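You operate a simulated robot arm through the tools that you are given. There is no shell and no other tool.

You run a simulated two-armed robot. Do the job below in one go: nothing can be reset, and whatever is moved stays where it is left.

## Task
Bring the air up to 4 bar: bowl valve shut, oiler cap shut, inlet on.
Fine: valve and cap are shut before the inlet goes on; then set the regulator by its gauge.

It is judged by the outcome, as a careful person would: the job done as asked, and still so three seconds after it is handed in. It fails if anything else is knocked over, pushed out of place, dropped, spilled or broken. A push-on lid holds only when it is set on centred and level and pressed home; a screw cap is set on level and turned clockwise until tight.

## Robot
Two 7-joint arms with two-finger parallel grippers on one trunk that stands fixed in place. Base frame: the origin is at the foot of the trunk, x ahead of it, y to its left, z up. Readings come in mm, rad, newtons and seconds.
The left shoulder is at [20, 170, 1403], the right one opposite. With the tool pointing down near the work surface each hand reaches from about 100 to 620 mm from the base axis, measured 20 degrees to its own side. Payload 3.8 kg a hand.
The TCP of each hand is the grasp point between the finger pads, 30 mm short of the fingertips. In the tool frame z runs along the fingers and y along their closing line. Largest opening 110 mm; finger width 20, thickness 10; the body of the gripper, 48 by 112 mm, starts 55 mm behind the TCP.
Orientation is told as [roll, pitch, yaw] about the base's x, y, z axes, in that order, counted from this pose: with the fingers straight down and closing along the base's y, the tool's x points along the base's -x, its y along +y and its z along -z.

## Interface
- The arms move only by the tool nudge_tool. It takes "left_rows", "right_rows" or both (then of equal length, played together; a hand with none holds still); each is a list of rows, each a list of 7 numbers: the shift along the tool's x, y, z in units of 250 mm (1.0 is 250 mm), then the turn, a rotation vector about the tool's x, y, z in units of 120 degrees (1.0 is 120 degrees), then the gripper command, from -1 (fully open) to 1 (shut), values between in proportion. In form: [[x, y, z, wx, wy, wz, fingers], ...]. A call has 1 to 20 rows; each row is the pose to reach, as a shift and turn from the pose commanded when the call began, along the tool's axes at that moment. A call with a number of a shift or a turn outside -1 to 1 is refused whole. Rows are played at 5 a second. More than 50 mm and 0.15 rad between two rows, or a gripper value outside its range, and nothing of the call is played. A pose out of reach is approached as far as the arm can. The call stops where the force on the tool passes 50 N (or 10 N more than at its start, if that is more) or the arm is blocked; 0.2 s more then pass. The fingers move at their own pace (about 72 mm/s each) and stop on an object; they squeeze with about 29 N. The grip force told is the motor's: it shows also when the fingers shut on nothing. Time passes only in rows, and 0.2 s behind the last, so rows that repeat a pose let the fingers close. The reply holds the time, the measured pose of the TCP, the force on the tool along the base axes, the opening and the grip force, in the units named above and with some noise, with the torque about the TCP (base axes, N m) and any sound that the robot's microphone picked up, and new pictures: "pictures" is both (left out), scene, wrist or none (wrist: the cameras of the hands that moved).
- Cameras (640 x 400 px; columns grow to the right, rows downward): "scene" is now at [99.8, -44.6, 1568]; the picture's right is [-0.51, -0.86, 0.00], its down [-0.38, 0.23, -0.90] and it looks along [0.77, -0.46, -0.44] (base axes); focal length 270 px, centre (320, 200). "left" rides on the left gripper at [72, -17, -103] in its tool frame; the picture's right is [0.23, 0.97, 0.00], its down [-0.76, 0.18, -0.62] and it looks along [-0.61, 0.14, 0.78] (tool axes); focal length 222 px, centre (320, 200). "right" rides on the right gripper at [72, 17, -103] in its tool frame; the picture's right is [-0.23, 0.97, 0.00], its down [-0.76, -0.18, -0.62] and it looks along [-0.61, -0.14, 0.78] (tool axes); focal length 222 px, centre (320, 200). There is no depth. A picture from a camera that has moved, and an enlarged one, comes with that camera's place and axes in the base frame and with its lens.
- raise_lower(by): slides the trunk up (or, below 0, down) by that many mm; the arms and the scene camera ride with it, the base frame stays. It gives what a move gives, with no picture.
- pan_tilt(pan, tilt): turns the head with the scene camera to pan (to the left, within 1.396 rad either way) and tilt (down, from -0.506 to 1.204), counted from straight ahead of the robot. It gives what a move gives, and a new picture of the scene camera.
- enlarge(camera, box): a new picture of the part [left, top, right, bottom] of that camera's present view, enlarged. No time passes.
- sign_off(): hands the job in; it is judged then, once.

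Places have to be worked out from the pictures, the camera data and where the tool is seen. Open the grippers and draw the arms clear of the work before you hand the job in, unless the task says otherwise.

The tools are called after "Call:" as name(argument=value, ...) on one line, values as JSON. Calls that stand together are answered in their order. nudge_tool: Moves the arms, as the interface text tells. Its arguments: {"type":"object","properties":{"left_rows":{"type":"array","items":{"type":"array","items":{"type":"number"}}},"right_rows":{"type":"array","items":{"type":"array","items":{"type":"number"}}},"pictures":{"type":"string","enum":["both","scene","wrist","none"]}},"required":[]} The other tools are called the same way: raise_lower (by) slides the trunk up or down; pan_tilt (pan, tilt) turns the head that bears the scene camera; enlarge (camera, box) takes an enlarged picture of a part of a camera's view; sign_off () hands the job in.

At the start:

```text
time: 0.0
left_position: [354.2, -47.5, 1439.0]
left_orientation: [0.0, 0.0, 0.0]
left_contact_force: [0.3, -0.3, -0.1]
left_torque: [-0.01, 0.0, -0.01]
left_finger_gap: 110.1
left_grasp_force: 0.1
right_position: [262.6, -378.3, 1380.3]
right_orientation: [0.0, 0.0, 0.001]
right_contact_force: [0.4, 0.3, 0.8]
right_torque: [0.0, 0.0, 0.03]
right_finger_gap: 109.8
right_grasp_force: 0.0
trunk travel left (down, up): [-500.0, 70.0]
head pan, tilt: [-0.538, 0.459]
```

scene: 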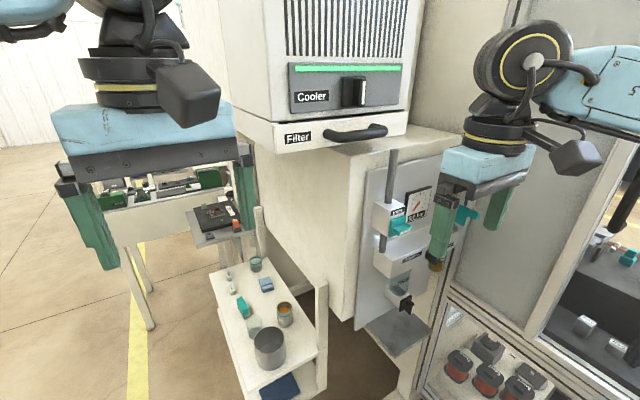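
right: 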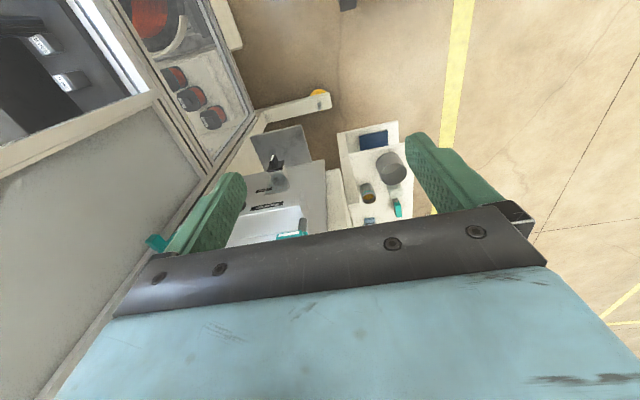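
left: 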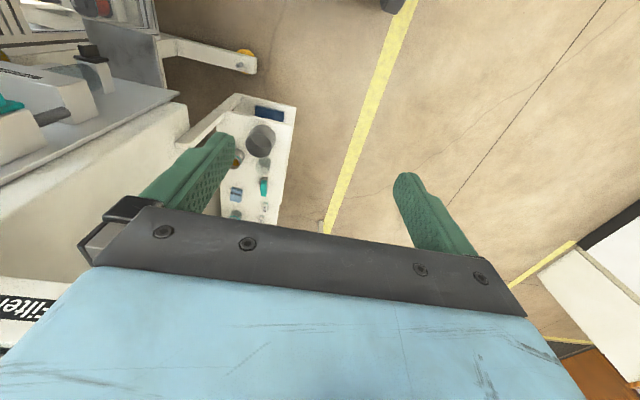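

The scene shows a panel with an air unit (gauge, inlet, bowls). I enlarge it to make out the parts.

Call:
enlarge(camera="scene", box=[340, 140, 500, 370])

Call:
enlarge(camera="scene", box=[200, 200, 340, 400])

Call:
enlarge(camera="right", box=[140, 100, 420, 280])

Call:
enlarge(camera="left", box=[0, 0, 300, 220])

```text
1.74 times, centred on (420, 255) of scene
camera zoom: at [99.8, -44.6, 1568.0], right [-0.51, -0.86, 0.0], down [-0.38, 0.23, -0.9], along [0.77, -0.46, -0.44], focal length 470 px, centre (146, 104)
```

zoom: 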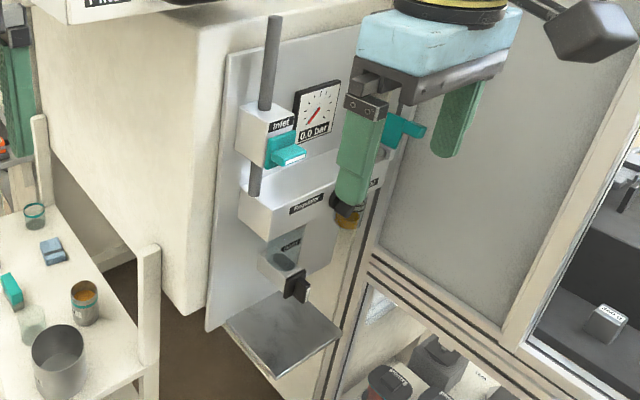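

```text
2.00 times, centred on (270, 300) of scene
camera zoom: at [99.8, -44.6, 1568.0], right [-0.51, -0.86, 0.0], down [-0.38, 0.23, -0.9], along [0.77, -0.46, -0.44], focal length 540 px, centre (420, 0)
```

zoom: 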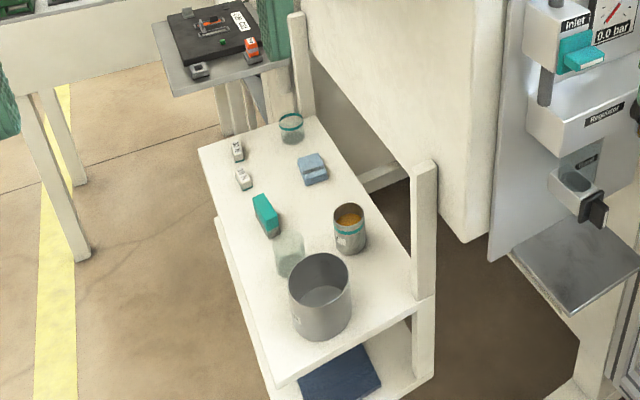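

```text
2.22 times, centred on (280, 190) of right
camera zoom: at [190.4, -361.6, 1484.5], right [0.23, 0.97, 0.0], down [0.76, -0.18, 0.62], along [0.61, -0.14, -0.78], focal length 494 px, centre (409, 222)
```

zoom: 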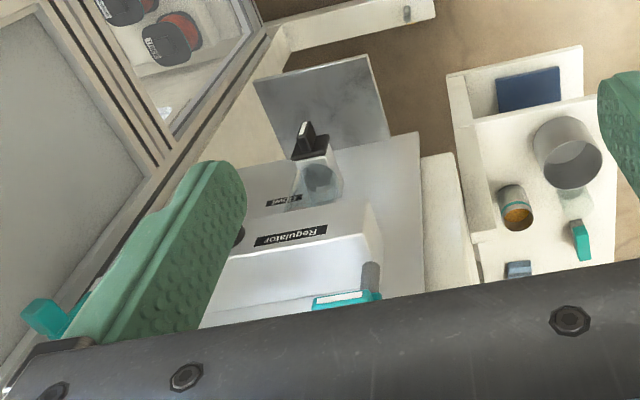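

```text
1.82 times, centred on (150, 110) of left
camera zoom: at [281.2, -65.9, 1544.3], right [-0.23, 0.97, 0.0], down [0.76, 0.18, 0.62], along [0.61, 0.14, -0.78], focal length 404 px, centre (629, 364)
```

zoom: 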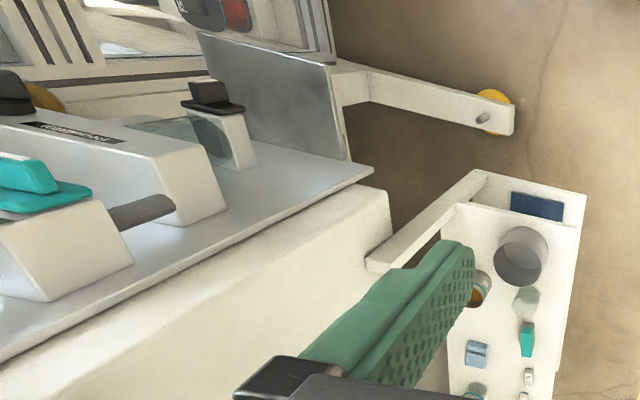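

The right hand hides part of the panel. I draw it back and to the right, well clear of everything, to see the unit.

Call:
nudge_tool(right_rows=[[0.1, -0.15, 0, 0, 0, 0, -1], [0.2, -0.3, 0, 0, 0, 0, -1], [0.3, -0.45, 0, 0, 0, 0, -1], [0.4, -0.6, 0, 0, 0, 0, -1]], pictures="both")

```text
time: 1.0
left_position: [353.5, -49.0, 1440.2]
left_orientation: [-0.001, -0.001, 0.0]
left_contact_force: [-0.3, -0.3, -0.6]
left_torque: [0.02, -0.02, 0.04]
left_finger_gap: 110.1
left_grasp_force: 0.0
right_position: [162.9, -528.4, 1381.6]
right_orientation: [0.003, 0.0, 0.002]
right_contact_force: [0.1, 0.1, 0.7]
right_torque: [0.05, 0.01, 0.01]
right_finger_gap: 110.1
right_grasp_force: 0.1
right hand out of reach, approached as far as the arm can: row 1
trunk travel left (down, up): [-500.0, 70.0]
head pan, tilt: [-0.538, 0.459]
camera scene: at [99.2, -45.4, 1568.0], right [-0.51, -0.86, 0.0], down [-0.38, 0.23, -0.9], along [0.77, -0.46, -0.44], focal length 270 px, centre (320, 200)
camera right: at [89.6, -512.9, 1483.9], right [0.23, 0.97, 0.0], down [0.76, -0.18, 0.62], along [0.61, -0.14, -0.78], focal length 222 px, centre (320, 200)
```

scene: 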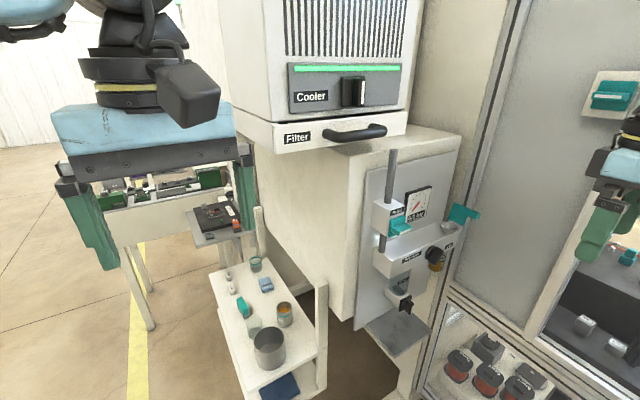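
right: 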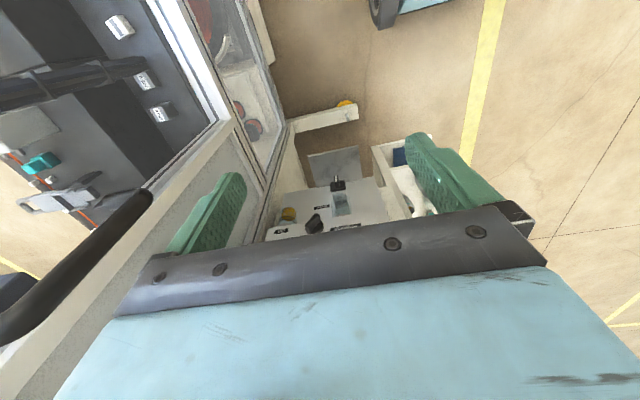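

The unit is clear now. I enlarge it in both views.

Call:
enlarge(camera="scene", box=[340, 180, 484, 270])

Call:
enlarge(camera="scene", box=[350, 240, 478, 320])

Call:
enlarge(camera="right", box=[250, 150, 410, 250])

Call:
enlarge(camera="scene", box=[560, 60, 640, 110])

```text
4.44 times, centred on (412, 225) of scene
camera zoom: at [99.2, -45.4, 1568.0], right [-0.51, -0.86, 0.0], down [-0.38, 0.23, -0.9], along [0.77, -0.46, -0.44], focal length 1201 px, centre (-89, 89)
```

zoom: 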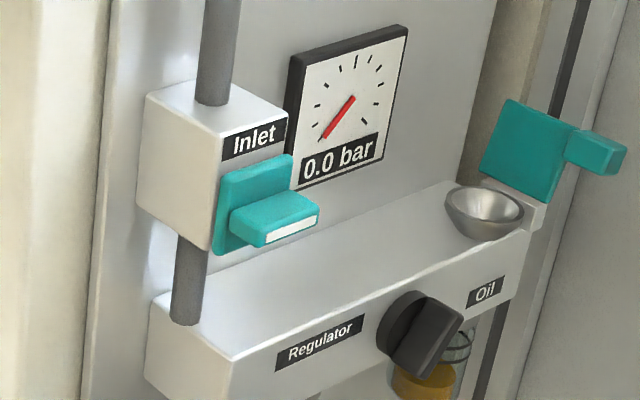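

```text
5.00 times, centred on (414, 280) of scene
camera zoom: at [99.2, -45.4, 1568.0], right [-0.51, -0.86, 0.0], down [-0.38, 0.23, -0.9], along [0.77, -0.46, -0.44], focal length 1351 px, centre (-150, -200)
```

zoom: 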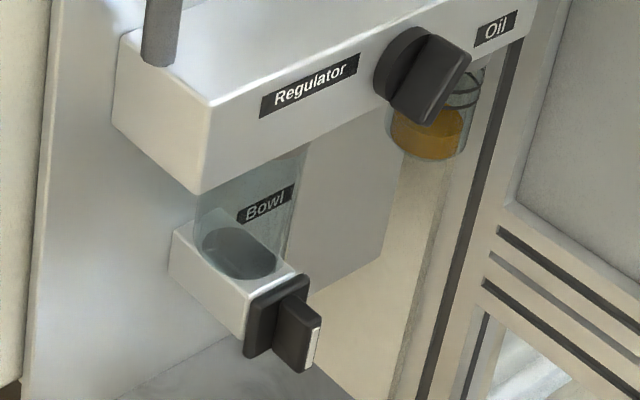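

```text
4.00 times, centred on (330, 200) of right
camera zoom: at [89.6, -512.9, 1483.9], right [0.23, 0.97, 0.0], down [0.76, -0.18, 0.62], along [0.61, -0.14, -0.78], focal length 888 px, centre (280, 200)
```

zoom: 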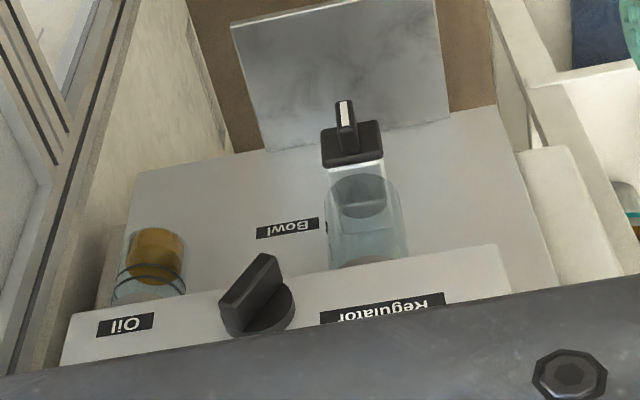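

```text
8.00 times, centred on (600, 85) of scene
camera zoom: at [99.2, -45.4, 1568.0], right [-0.51, -0.86, 0.0], down [-0.38, 0.23, -0.9], along [0.77, -0.46, -0.44], focal length 2162 px, centre (-1920, 1120)
```

zoom: 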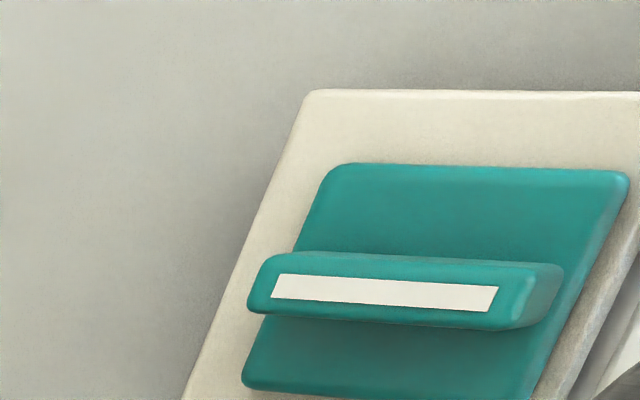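

The panel faces -x: bowl valve near (432,-545,960), regulator knob near (453,-610,1114), inlet near (437,-470,1239). I look closer at the oiler cap, the gauge and the knobs.

Call:
enlarge(camera="scene", box=[424, 192, 488, 232])

Call:
enlarge(camera="scene", box=[376, 180, 440, 220])

Call:
enlarge(camera="scene", box=[416, 230, 480, 270])

Call:
enlarge(camera="scene", box=[370, 205, 434, 245])

Call:
enlarge(camera="scene", box=[376, 280, 440, 320])

```text
10.00 times, centred on (456, 212) of scene
camera zoom: at [99.2, -45.4, 1568.0], right [-0.51, -0.86, 0.0], down [-0.38, 0.23, -0.9], along [0.77, -0.46, -0.44], focal length 2702 px, centre (-1040, 80)
```

zoom: 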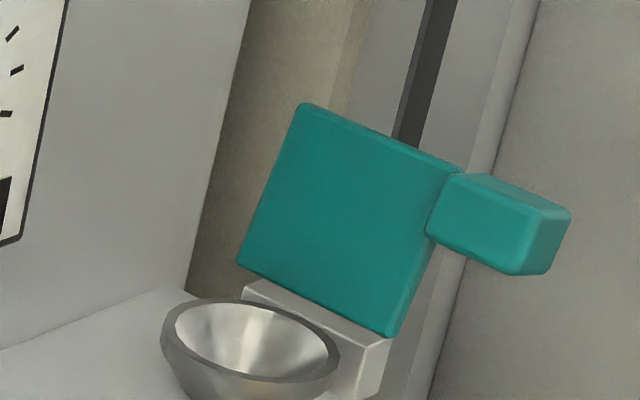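

```text
10.00 times, centred on (408, 200) of scene
camera zoom: at [99.2, -45.4, 1568.0], right [-0.51, -0.86, 0.0], down [-0.38, 0.23, -0.9], along [0.77, -0.46, -0.44], focal length 2702 px, centre (-560, 200)
```

zoom: 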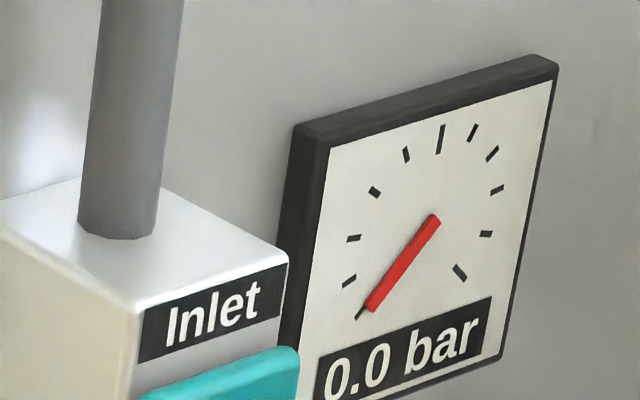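

```text
10.00 times, centred on (448, 250) of scene
camera zoom: at [99.2, -45.4, 1568.0], right [-0.51, -0.86, 0.0], down [-0.38, 0.23, -0.9], along [0.77, -0.46, -0.44], focal length 2702 px, centre (-960, -300)
```

zoom: 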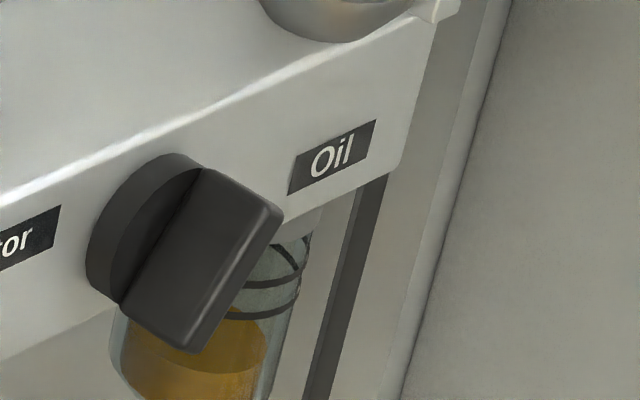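

```text
10.00 times, centred on (402, 225) of scene
camera zoom: at [99.2, -45.4, 1568.0], right [-0.51, -0.86, 0.0], down [-0.38, 0.23, -0.9], along [0.77, -0.46, -0.44], focal length 2702 px, centre (-500, -50)
```

zoom: 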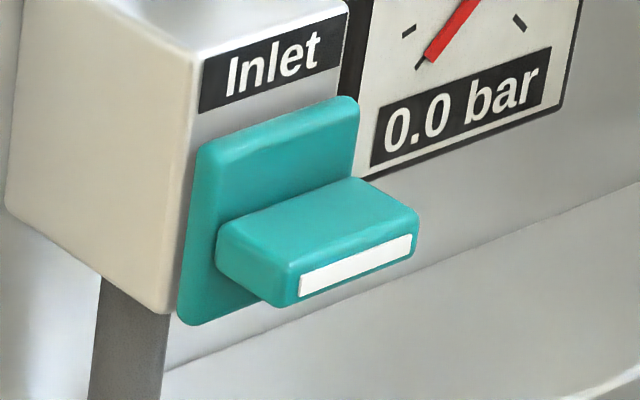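

```text
10.00 times, centred on (408, 300) of scene
camera zoom: at [99.2, -45.4, 1568.0], right [-0.51, -0.86, 0.0], down [-0.38, 0.23, -0.9], along [0.77, -0.46, -0.44], focal length 2702 px, centre (-560, -800)
```

zoom: 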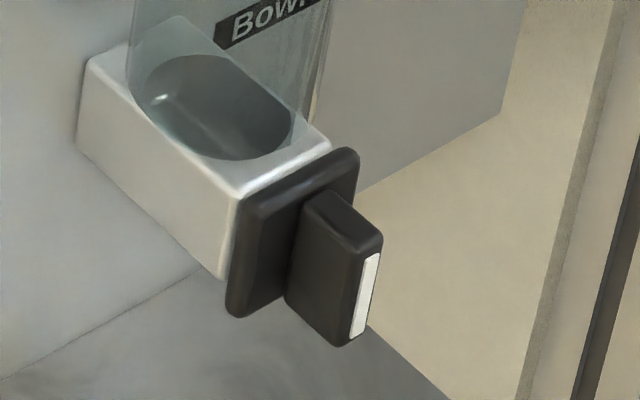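

The bowl valve bar stands upright (open), the inlet bar lies across its pipe (off), and the oiler cap is a hinged teal flap standing open on the -y side of its funnel, with a tab toward -x. I first draw the left hand back and left, so the trunk can be lowered safely.

Call:
nudge_tool(left_rows=[[0.1, 0.12, 0, 0, 0, 0, -1], [0.2, 0.24, 0, 0, 0, 0, -1], [0.3, 0.36, 0, 0, 0, 0, -1], [0.4, 0.48, 0, 0, 0, 0, -1], [0.4, 0.6, 0, 0, 0, 0, -1]], pictures="none")

Call:
raise_lower(by=-150)

Call:
pan_tilt(pan=-0.95, tilt=0.4)

```text
time: 2.2
left_position: [253.8, 103.6, 1439.6]
left_orientation: [-0.003, -0.002, 0.006]
left_contact_force: [14.8, -24.4, -13.1]
left_torque: [2.97, 0.29, 2.67]
left_finger_gap: 110.1
left_grasp_force: 0.1
right_position: [164.8, -527.1, 1380.8]
right_orientation: [0.0, 0.0, 0.0]
right_contact_force: [-0.3, 0.3, 0.5]
right_torque: [-0.01, 0.03, 0.02]
right_finger_gap: 110.0
right_grasp_force: 0.1
trunk travel left (down, up): [-500.0, 70.0]
head pan, tilt: [-0.538, 0.459]
```

```text
time: 4.0
left_position: [253.8, 103.7, 1289.7]
left_orientation: [0.0, -0.002, 0.004]
left_contact_force: [43.9, 3.1, -15.1]
left_torque: [-0.14, 3.63, 0.48]
left_finger_gap: 110.0
left_grasp_force: 0.1
right_position: [162.7, -527.7, 1230.6]
right_orientation: [-0.002, 0.0, -0.002]
right_contact_force: [0.0, -0.8, -0.1]
right_torque: [0.02, -0.01, 0.01]
right_finger_gap: 110.1
right_grasp_force: 0.0
trunk travel left (down, up): [-350.0, 220.0]
head pan, tilt: [-0.538, 0.459]
```

```text
time: 4.8
left_position: [251.4, 103.0, 1289.4]
left_orientation: [-0.001, -0.003, -0.004]
left_contact_force: [-0.1, -0.4, 0.3]
left_torque: [0.02, 0.0, -0.01]
left_finger_gap: 110.0
left_grasp_force: 0.0
right_position: [164.0, -528.2, 1231.0]
right_orientation: [0.0, 0.001, 0.0]
right_contact_force: [0.0, -0.3, 0.6]
right_torque: [0.0, 0.06, -0.01]
right_finger_gap: 110.0
right_grasp_force: 0.1
trunk travel left (down, up): [-350.0, 220.0]
head pan, tilt: [-0.949, 0.4]
camera scene: at [75.4, -72.7, 1423.4], right [-0.81, -0.58, 0.0], down [-0.23, 0.32, -0.92], along [0.54, -0.75, -0.39], focal length 270 px, centre (320, 200)
```

scene: 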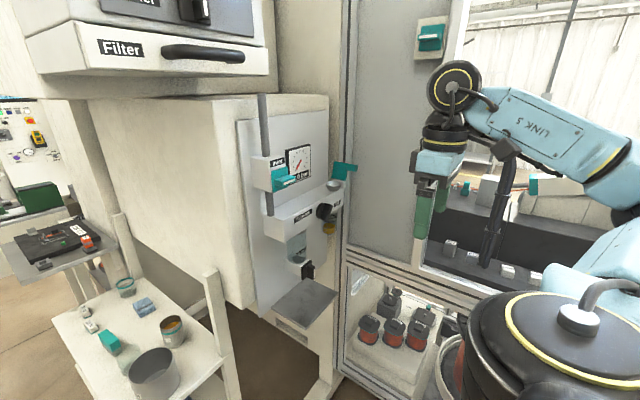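

The left hand reported some passing force; now zero. I check around it and look closer at the unit from this lower viewpoint.

Call:
enlarge(camera="left", box=[0, 0, 640, 400])

Call:
enlarge(camera="scene", box=[240, 130, 368, 210])

Call:
enlarge(camera="scene", box=[240, 190, 368, 270])

Call:
enlarge(camera="right", box=[0, 0, 640, 400])

Call:
enlarge(camera="right", box=[240, 130, 400, 230])

```text
1.00 times, centred on (320, 200) of left (not enlarged: the box is as wide or as high as the picture)
camera zoom: at [179.9, 85.2, 1394.2], right [-0.22, 0.97, 0.0], down [0.76, 0.18, 0.62], along [0.61, 0.14, -0.78], focal length 222 px, centre (320, 200)
```

zoom: 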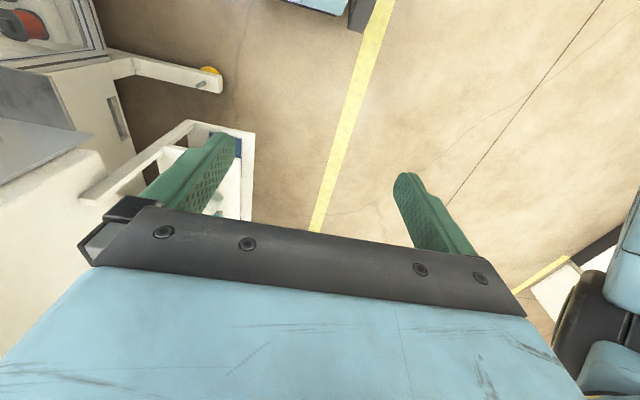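

```text
5.00 times, centred on (304, 170) of scene
camera zoom: at [75.4, -72.7, 1423.4], right [-0.81, -0.58, 0.0], down [-0.23, 0.32, -0.92], along [0.54, -0.75, -0.39], focal length 1351 px, centre (400, 350)
```

zoom: 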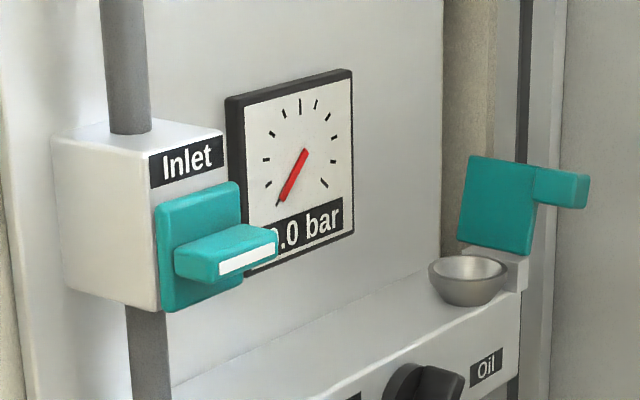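

```text
5.00 times, centred on (304, 230) of scene
camera zoom: at [75.4, -72.7, 1423.4], right [-0.81, -0.58, 0.0], down [-0.23, 0.32, -0.92], along [0.54, -0.75, -0.39], focal length 1351 px, centre (400, 50)
```

zoom: 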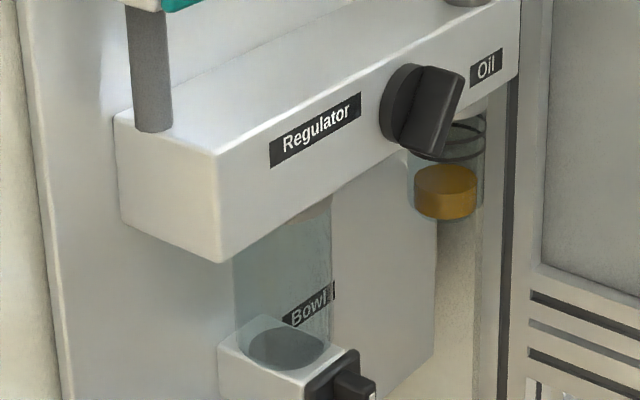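

```text
1.00 times, centred on (320, 200) of right (not enlarged: the box is as wide or as high as the picture)
camera zoom: at [90.9, -511.6, 1334.4], right [0.23, 0.97, 0.0], down [0.76, -0.18, 0.62], along [0.61, -0.14, -0.78], focal length 222 px, centre (320, 200)
```

zoom: 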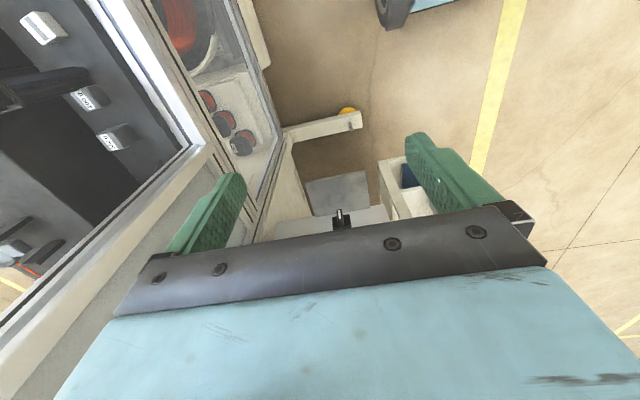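

```text
4.00 times, centred on (320, 180) of right
camera zoom: at [90.9, -511.6, 1334.4], right [0.23, 0.97, 0.0], down [0.76, -0.18, 0.62], along [0.61, -0.14, -0.78], focal length 888 px, centre (320, 280)
```

zoom: 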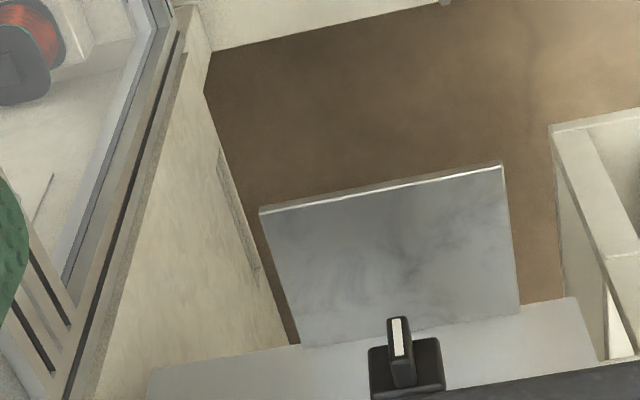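

Triangulated from two camera heights: cup rim (476,-699,1160), cap hinge line y≈-729, z≈1164, plate x 453–503 leaning 13° past upright, tab around (433,-733,1210), wall at y≈-767. I now swing the right hand to point forward (+x) while moving it in front of the panel, ahead of the bowl valve and well short of it.

Call:
nudge_tool(right_rows=[[-0.059, -0.006, 0.05, 0, -0.0625, 0, -1], [-0.117, -0.011, 0.1, 0, -0.125, 0, -1], [-0.176, -0.017, 0.151, 0, -0.1875, 0, -1], [-0.235, -0.023, 0.201, 0, -0.25, 0, -1], [-0.293, -0.028, 0.252, 0, -0.3125, 0, -1], [-0.352, -0.034, 0.302, 0, -0.375, 0, -1], [-0.411, -0.04, 0.352, 0, -0.4375, 0, -1], [-0.469, -0.045, 0.403, 0, -0.5, 0, -1], [-0.528, -0.051, 0.453, 0, -0.5625, 0, -1], [-0.587, -0.057, 0.503, 0, -0.625, 0, -1], [-0.645, -0.062, 0.554, 0, -0.6875, 0, -1], [-0.704, -0.068, 0.604, 0, -0.75, 0, -1], [-0.704, -0.068, 0.604, 0, -0.75, 0, -1]], pictures="both")

```text
time: 7.6
left_position: [253.6, 102.9, 1289.7]
left_orientation: [0.001, 0.001, 0.001]
left_contact_force: [0.1, -1.0, 0.8]
left_torque: [-0.04, -0.02, 0.02]
left_finger_gap: 109.9
left_grasp_force: 0.1
right_position: [339.1, -545.1, 1080.4]
right_orientation: [-2.755, -1.571, 2.755]
right_contact_force: [0.2, 0.6, 0.3]
right_torque: [-0.03, 0.0, -0.03]
right_finger_gap: 110.2
right_grasp_force: 0.1
right hand out of reach, approached as far as the arm can: row 3, 4, 5, 6, 7, 8
trunk travel left (down, up): [-350.0, 220.0]
head pan, tilt: [-0.949, 0.4]
camera scene: at [75.3, -72.4, 1423.5], right [-0.81, -0.58, 0.0], down [-0.23, 0.32, -0.92], along [0.54, -0.75, -0.39], focal length 270 px, centre (320, 200)
camera right: at [235.8, -527.8, 1008.0], right [0.0, 0.97, 0.23], down [-0.62, -0.18, 0.76], along [0.78, -0.14, 0.61], focal length 222 px, centre (320, 200)
```

scene: 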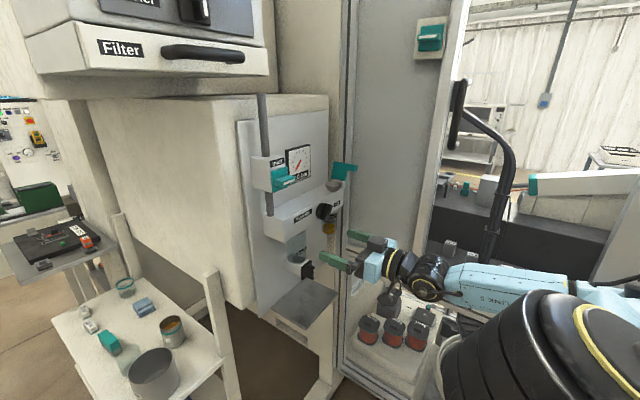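
right: 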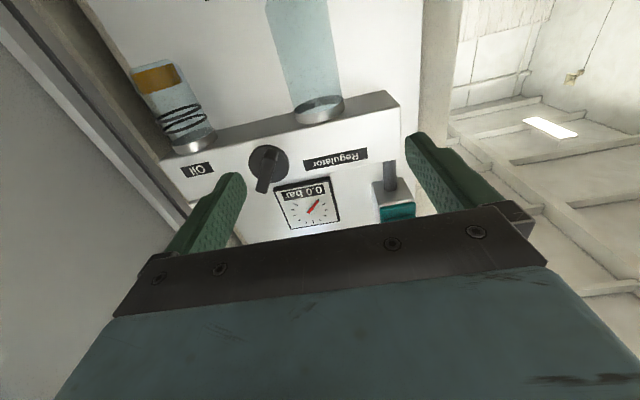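

The hand points straight ahead and is well placed. I lower it to the bowl valve height (z≈960), half closing the fingers, still 90 mm in front of it.

Call:
nudge_tool(right_rows=[[0.12, 0, 0, 0, 0, 0, -0.5], [0.24, 0, 0, 0, 0, 0, 0], [0.36, 0, 0, 0, 0, 0, 0.1], [0.48, 0, 0, 0, 0, 0, 0.1], [0.48, 0, 0, 0, 0, 0, 0.1]], pictures="both")

Call:
enlarge(camera="scene", box=[270, 230, 430, 330])

Call:
enlarge(camera="right", box=[200, 40, 440, 190])

```text
time: 8.8
left_position: [252.0, 102.9, 1290.1]
left_orientation: [-0.001, 0.001, -0.001]
left_contact_force: [1.3, -0.5, -0.3]
left_torque: [0.01, 0.04, 0.01]
left_finger_gap: 110.0
left_grasp_force: 0.1
right_position: [320.2, -550.4, 994.0]
right_orientation: [0.923, -1.569, -0.925]
right_contact_force: [-0.1, 0.2, 0.7]
right_torque: [0.0, 0.02, -0.01]
right_finger_gap: 49.6
right_grasp_force: 0.1
right hand out of reach, approached as far as the arm can: row 3, 4, 5
trunk travel left (down, up): [-350.0, 220.0]
head pan, tilt: [-0.949, 0.4]
camera scene: at [74.9, -72.8, 1423.5], right [-0.81, -0.58, 0.0], down [-0.23, 0.32, -0.92], along [0.54, -0.75, -0.39], focal length 270 px, centre (320, 200)
camera right: at [216.0, -534.4, 921.6], right [0.0, 0.97, 0.23], down [-0.62, -0.18, 0.76], along [0.78, -0.14, 0.61], focal length 222 px, centre (320, 200)
```

scene: 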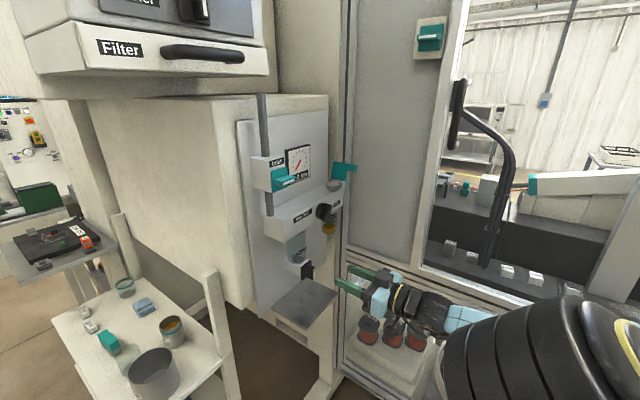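
right: 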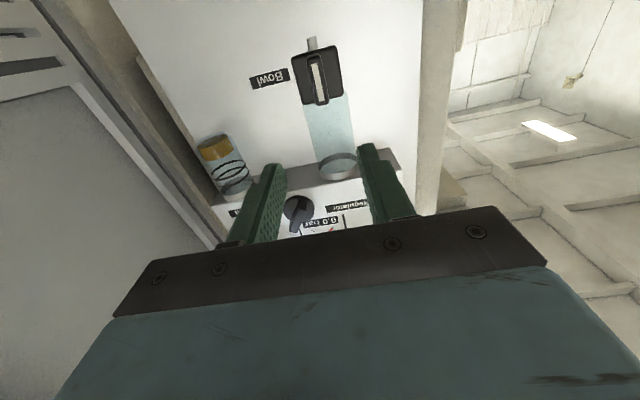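

```text
4.00 times, centred on (350, 280) of scene
camera zoom: at [74.9, -72.8, 1423.5], right [-0.81, -0.58, 0.0], down [-0.23, 0.32, -0.92], along [0.54, -0.75, -0.39], focal length 1081 px, centre (200, -120)
```

zoom: 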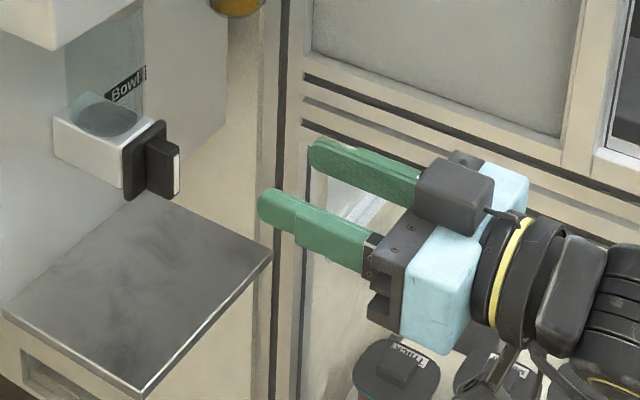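

```text
2.67 times, centred on (320, 115) of right
camera zoom: at [216.0, -534.4, 921.6], right [0.0, 0.97, 0.23], down [-0.62, -0.18, 0.76], along [0.78, -0.14, 0.61], focal length 592 px, centre (320, 427)
```

zoom: 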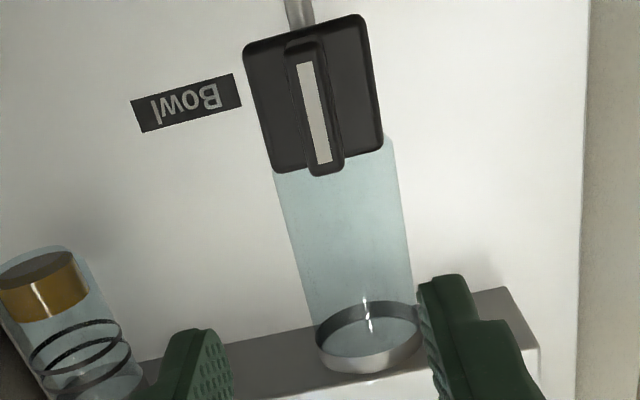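

The reach ran short at this trunk height, but the wrist view confirms the bar centre at about (432,-545,961), ~13 mm thick. I lower the trunk 120 mm more; the hand stays in front of the tray's edge (x 404).

Call:
raise_lower(by=-120)

```text
time: 10.3
left_position: [252.8, 103.4, 1170.8]
left_orientation: [0.002, -0.001, -0.001]
left_contact_force: [0.2, -0.2, 0.5]
left_torque: [0.01, -0.02, 0.0]
left_finger_gap: 110.0
left_grasp_force: 0.1
right_position: [319.4, -551.8, 874.0]
right_orientation: [0.643, -1.571, -0.643]
right_contact_force: [0.0, -0.3, 0.5]
right_torque: [0.01, 0.01, 0.01]
right_finger_gap: 49.4
right_grasp_force: 0.1
trunk travel left (down, up): [-230.0, 340.0]
head pan, tilt: [-0.949, 0.4]
```

The hand is at (319,-552,874). I raise it toward z=961 and check the pose.

Call:
nudge_tool(right_rows=[[-0.12, 0, 0, 0, 0, 0, 0.1], [-0.24, 0, 0, 0, 0, 0, 0.1], [-0.348, 0, 0, 0, 0, 0, 0.1], [-0.348, 0, 0, 0, 0, 0, 0.1]], pictures="none")

```text
time: 11.3
left_position: [253.1, 102.6, 1169.8]
left_orientation: [-0.001, 0.0, 0.001]
left_contact_force: [0.2, -0.1, -0.8]
left_torque: [0.03, -0.02, -0.02]
left_finger_gap: 109.8
left_grasp_force: 0.1
right_position: [319.3, -551.3, 960.9]
right_orientation: [0.826, -1.57, -0.825]
right_contact_force: [-0.6, 0.2, 0.4]
right_torque: [0.0, 0.02, -0.04]
right_finger_gap: 49.4
right_grasp_force: 0.0
trunk travel left (down, up): [-230.0, 340.0]
head pan, tilt: [-0.949, 0.4]
```

Now at (319,-551,961). I shift +6 mm in y and advance to x≈412 so that the open fingers straddle the bar.

Call:
nudge_tool(right_rows=[[0, 0.025, 0.08, 0, 0, 0, 0.1], [0, 0.025, 0.18, 0, 0, 0, 0.1], [0, 0.025, 0.28, 0, 0, 0, 0.1], [0, 0.025, 0.372, 0, 0, 0, 0.1], [0, 0.025, 0.372, 0, 0, 0, 0.1]], pictures="both")

Call:
enlarge(camera="right", box=[200, 60, 440, 210])

Call:
enlarge(camera="scene", box=[260, 150, 420, 250])

```text
time: 12.5
left_position: [253.4, 103.1, 1170.1]
left_orientation: [-0.001, 0.0, 0.0]
left_contact_force: [0.9, 0.4, -0.2]
left_torque: [0.03, -0.04, -0.01]
left_finger_gap: 109.9
left_grasp_force: 0.0
right_position: [412.7, -546.1, 961.2]
right_orientation: [0.499, -1.568, -0.498]
right_contact_force: [0.1, 0.1, 0.4]
right_torque: [-0.02, 0.02, 0.02]
right_finger_gap: 49.8
right_grasp_force: 0.2
trunk travel left (down, up): [-230.0, 340.0]
head pan, tilt: [-0.949, 0.4]
camera scene: at [75.0, -72.9, 1303.5], right [-0.81, -0.58, 0.0], down [-0.23, 0.32, -0.92], along [0.54, -0.75, -0.39], focal length 270 px, centre (320, 200)
camera right: at [308.8, -529.3, 888.7], right [0.0, 0.97, 0.23], down [-0.62, -0.18, 0.76], along [0.78, -0.14, 0.61], focal length 222 px, centre (320, 200)
```

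scene: 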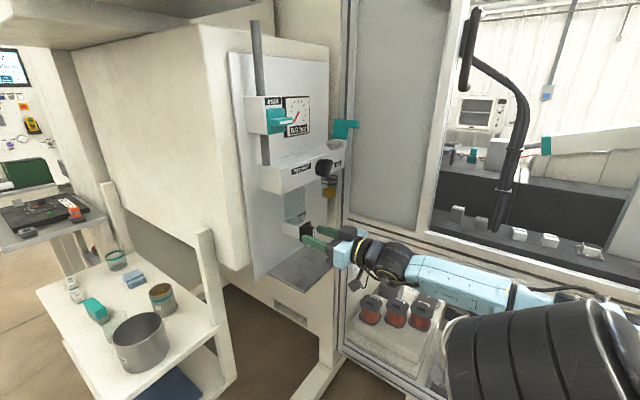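
right: 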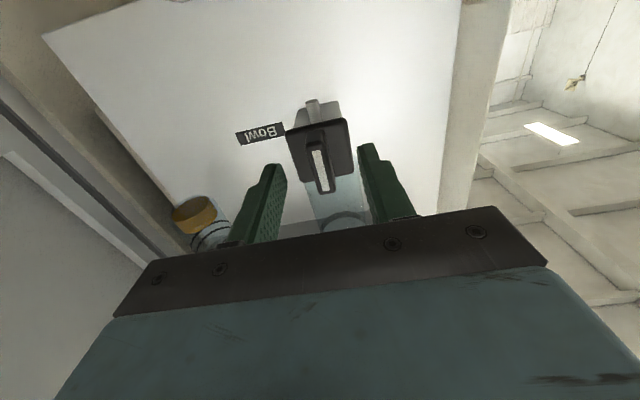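

```text
2.67 times, centred on (320, 135) of right
camera zoom: at [308.8, -529.3, 888.7], right [0.0, 0.97, 0.23], down [-0.62, -0.18, 0.76], along [0.78, -0.14, 0.61], focal length 592 px, centre (320, 373)
```

zoom: 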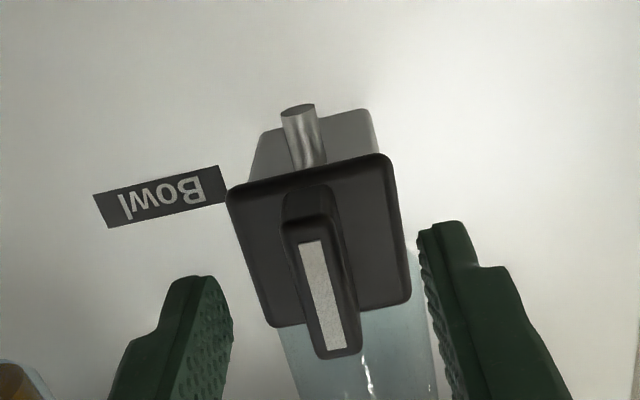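

```text
4.00 times, centred on (340, 200) of scene
camera zoom: at [75.0, -72.9, 1303.5], right [-0.81, -0.58, 0.0], down [-0.23, 0.32, -0.92], along [0.54, -0.75, -0.39], focal length 1081 px, centre (240, 200)
```

zoom: 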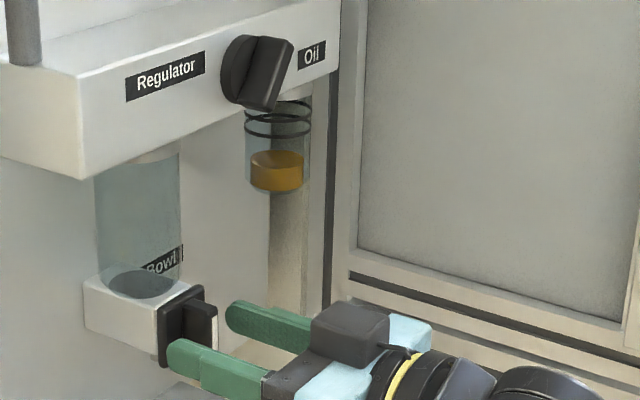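

The bar lies between the fingers, roughly centred. I close on it.

Call:
nudge_tool(right_rows=[[0, 0, 0, 0, 0, 0, 0.6], [0, 0, 0, 0, 0, 0, 1], [0, 0, 0, 0, 0, 0, 1], [0, 0, 0, 0, 0, 0, 1]], pictures="wrist")

```text
time: 13.5
left_position: [253.1, 104.4, 1170.6]
left_orientation: [-0.001, -0.001, 0.001]
left_contact_force: [-1.0, -0.2, -1.0]
left_torque: [-0.02, 0.02, -0.04]
left_finger_gap: 110.1
left_grasp_force: 0.1
right_position: [412.6, -544.5, 961.4]
right_orientation: [0.277, -1.57, -0.276]
right_contact_force: [0.1, 7.5, -2.9]
right_torque: [0.03, -0.57, 0.13]
right_finger_gap: 13.1
right_grasp_force: 44.4
trunk travel left (down, up): [-230.0, 340.0]
head pan, tilt: [-0.949, 0.4]
camera right: at [308.6, -528.5, 888.8], right [0.0, 0.97, 0.23], down [-0.62, -0.18, 0.76], along [0.78, -0.14, 0.61], focal length 222 px, centre (320, 200)
```

right: 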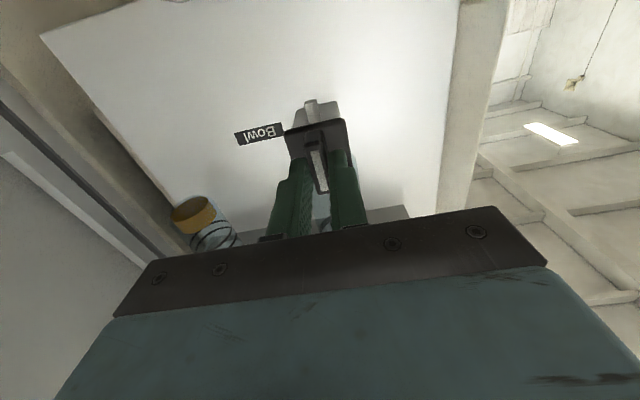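

The bar is held (13 mm). I try a small clockwise turn first to feel which way it goes.

Call:
nudge_tool(right_rows=[[0, 0.005, 0, 0, 0, 0.05, 1], [0, 0.005, 0, 0, 0, 0.1, 1], [0, 0.005, 0, 0, 0, 0.15, 1], [0, 0.005, 0, 0, 0, 0.15, 1]], pictures="wrist")

```text
time: 14.5
left_position: [252.8, 102.0, 1170.3]
left_orientation: [0.0, -0.002, -0.001]
left_contact_force: [0.5, -0.3, 0.3]
left_torque: [0.0, -0.01, 0.0]
left_finger_gap: 110.0
left_grasp_force: 0.0
right_position: [411.8, -544.7, 960.7]
right_orientation: [1.566, -1.254, -1.567]
right_contact_force: [-8.0, -3.9, -0.3]
right_torque: [-0.01, 0.94, 0.16]
right_finger_gap: 12.9
right_grasp_force: 45.4
trunk travel left (down, up): [-230.0, 340.0]
head pan, tilt: [-0.949, 0.4]
camera right: at [308.7, -506.4, 897.7], right [0.0, 0.85, 0.52], down [-0.62, -0.41, 0.67], along [0.78, -0.32, 0.53], focal length 222 px, centre (320, 200)
```

right: 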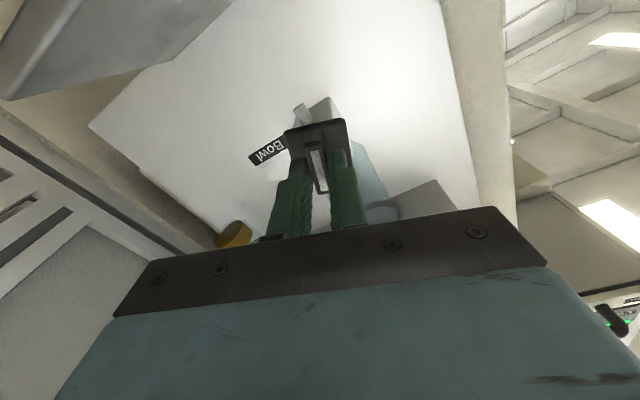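

The valve turns freely clockwise. I go on for the remaining 72 degrees.

Call:
nudge_tool(right_rows=[[0, 0, 0, 0, 0, 0.06, 1], [0, 0, 0, 0, 0, 0.12, 1], [0, 0, 0, 0, 0, 0.18, 1], [0, 0, 0, 0, 0, 0.24, 1], [0, 0, 0, 0, 0, 0.3, 1], [0, 0, 0, 0, 0, 0.36, 1], [0, 0, 0, 0, 0, 0.42, 1], [0, 0, 0, 0, 0, 0.48, 1], [0, 0, 0, 0, 0, 0.54, 1], [0, 0, 0, 0, 0, 0.6, 1], [0, 0, 0, 0, 0, 0.6, 1]], pictures="both")

```text
time: 16.9
left_position: [251.5, 102.2, 1169.8]
left_orientation: [-0.001, 0.001, 0.0]
left_contact_force: [0.5, -0.4, 0.9]
left_torque: [0.01, 0.02, -0.01]
left_finger_gap: 110.3
left_grasp_force: 0.0
right_position: [412.9, -545.1, 960.4]
right_orientation: [1.57, 0.002, -1.572]
right_contact_force: [-5.4, -12.1, 3.0]
right_torque: [-0.17, -0.02, -0.83]
right_finger_gap: 12.7
right_grasp_force: 45.3
trunk travel left (down, up): [-230.0, 340.0]
head pan, tilt: [-0.949, 0.4]
camera scene: at [74.2, -74.1, 1303.4], right [-0.81, -0.58, 0.0], down [-0.23, 0.32, -0.92], along [0.54, -0.75, -0.39], focal length 270 px, centre (320, 200)
camera right: at [308.9, -472.7, 978.0], right [0.0, -0.23, 0.97], down [-0.62, -0.76, -0.18], along [0.78, -0.61, -0.14], focal length 222 px, centre (320, 200)
```

scene: 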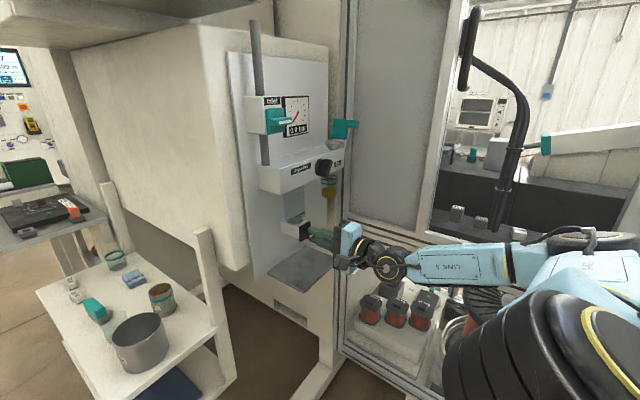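
right: 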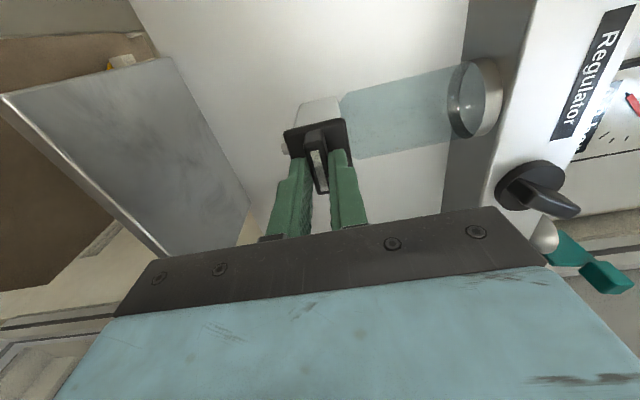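

The bar now lies across (horizontal). I turn just a few degrees more to feel whether the stop is there.

Call:
nudge_tool(right_rows=[[0, 0, 0, 0, 0, 0.02, 1], [0, 0, 0, 0, 0, 0.04, 1], [0, 0, 0, 0, 0, 0.04, 1]], pictures="none")

```text
time: 17.7
left_position: [252.5, 101.7, 1169.9]
left_orientation: [0.003, 0.0, 0.0]
left_contact_force: [0.9, 0.3, 0.3]
left_torque: [-0.02, -0.01, 0.02]
left_finger_gap: 110.3
left_grasp_force: 0.1
right_position: [411.4, -545.6, 960.7]
right_orientation: [1.574, 0.085, -1.57]
right_contact_force: [-2.5, -14.5, 4.1]
right_torque: [-1.06, 0.21, -0.48]
right_finger_gap: 13.8
right_grasp_force: 45.1
trunk travel left (down, up): [-230.0, 340.0]
head pan, tilt: [-0.949, 0.4]
```

The torque rose to 1 N m with the fingers slipping on the bar: the stop is reached, the valve is shut. I ease back those degrees, open and withdraw.

Call:
nudge_tool(right_rows=[[0, 0, 0, 0, 0, -0.035, 1], [0, 0, 0, 0, 0, -0.035, 0.1], [0, 0, 0, 0, 0, -0.035, 0.1], [0, 0, -0.1, 0, 0, -0.035, 0.1], [0, 0, -0.28, 0, 0, -0.035, 0.1], [0, 0, -0.44, 0, 0, -0.035, 0.1]], pictures="both")

Call:
enlarge(camera="scene", box=[270, 200, 350, 250])

Call:
enlarge(camera="right", box=[240, 60, 400, 160])

```text
time: 19.1
left_position: [251.5, 102.3, 1170.3]
left_orientation: [0.0, -0.002, 0.001]
left_contact_force: [0.4, 0.1, -0.7]
left_torque: [-0.01, -0.03, 0.01]
left_finger_gap: 110.2
left_grasp_force: 0.0
right_position: [303.3, -543.1, 961.1]
right_orientation: [1.573, 0.01, -1.57]
right_contact_force: [-1.5, -0.7, 0.3]
right_torque: [-0.02, 0.01, 0.03]
right_finger_gap: 49.4
right_grasp_force: 0.0
trunk travel left (down, up): [-230.0, 340.0]
head pan, tilt: [-0.949, 0.4]
camera scene: at [74.8, -72.8, 1303.5], right [-0.81, -0.58, 0.0], down [-0.23, 0.32, -0.92], along [0.54, -0.75, -0.39], focal length 270 px, centre (320, 200)
camera right: at [198.2, -470.7, 979.0], right [0.0, -0.24, 0.97], down [-0.62, -0.76, -0.19], along [0.78, -0.6, -0.15], focal length 222 px, centre (320, 200)
```

scene: 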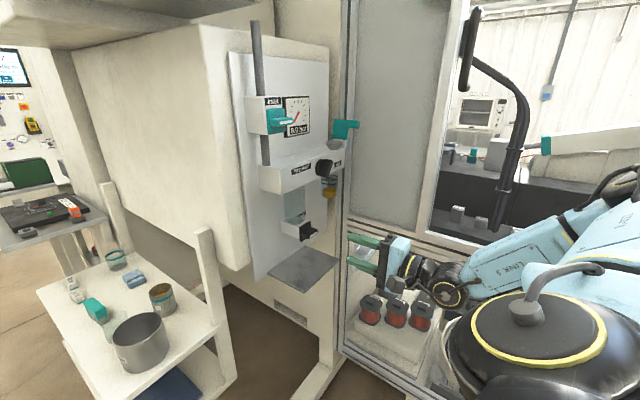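
right: 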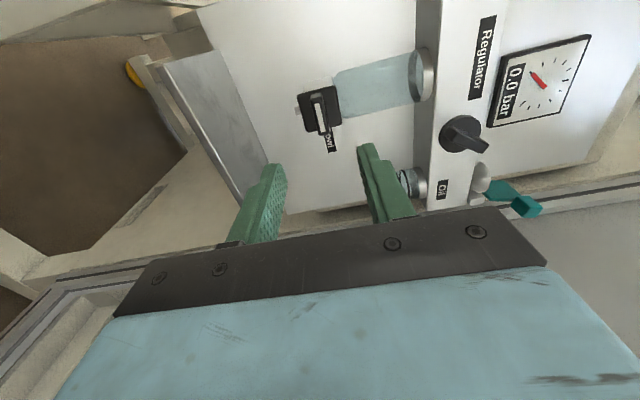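

```text
8.00 times, centred on (310, 225) of scene
camera zoom: at [74.8, -72.8, 1303.5], right [-0.81, -0.58, 0.0], down [-0.23, 0.32, -0.92], along [0.54, -0.75, -0.39], focal length 2162 px, centre (400, 0)
```

zoom: 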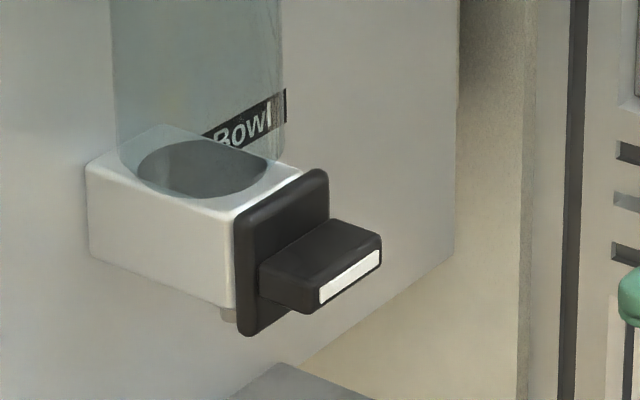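

```text
4.00 times, centred on (320, 110) of right
camera zoom: at [198.2, -470.7, 979.0], right [0.0, -0.24, 0.97], down [-0.62, -0.76, -0.19], along [0.78, -0.6, -0.15], focal length 888 px, centre (320, 560)
```

zoom: 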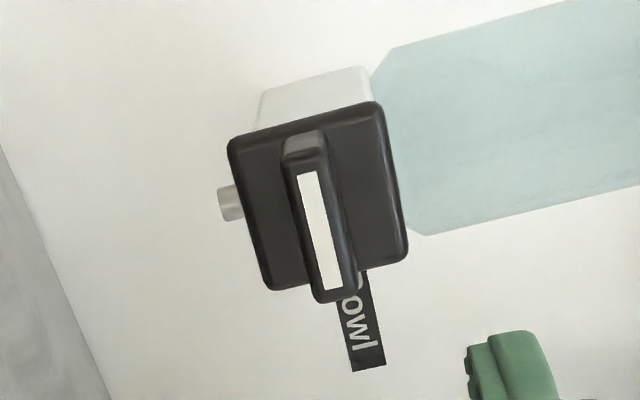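

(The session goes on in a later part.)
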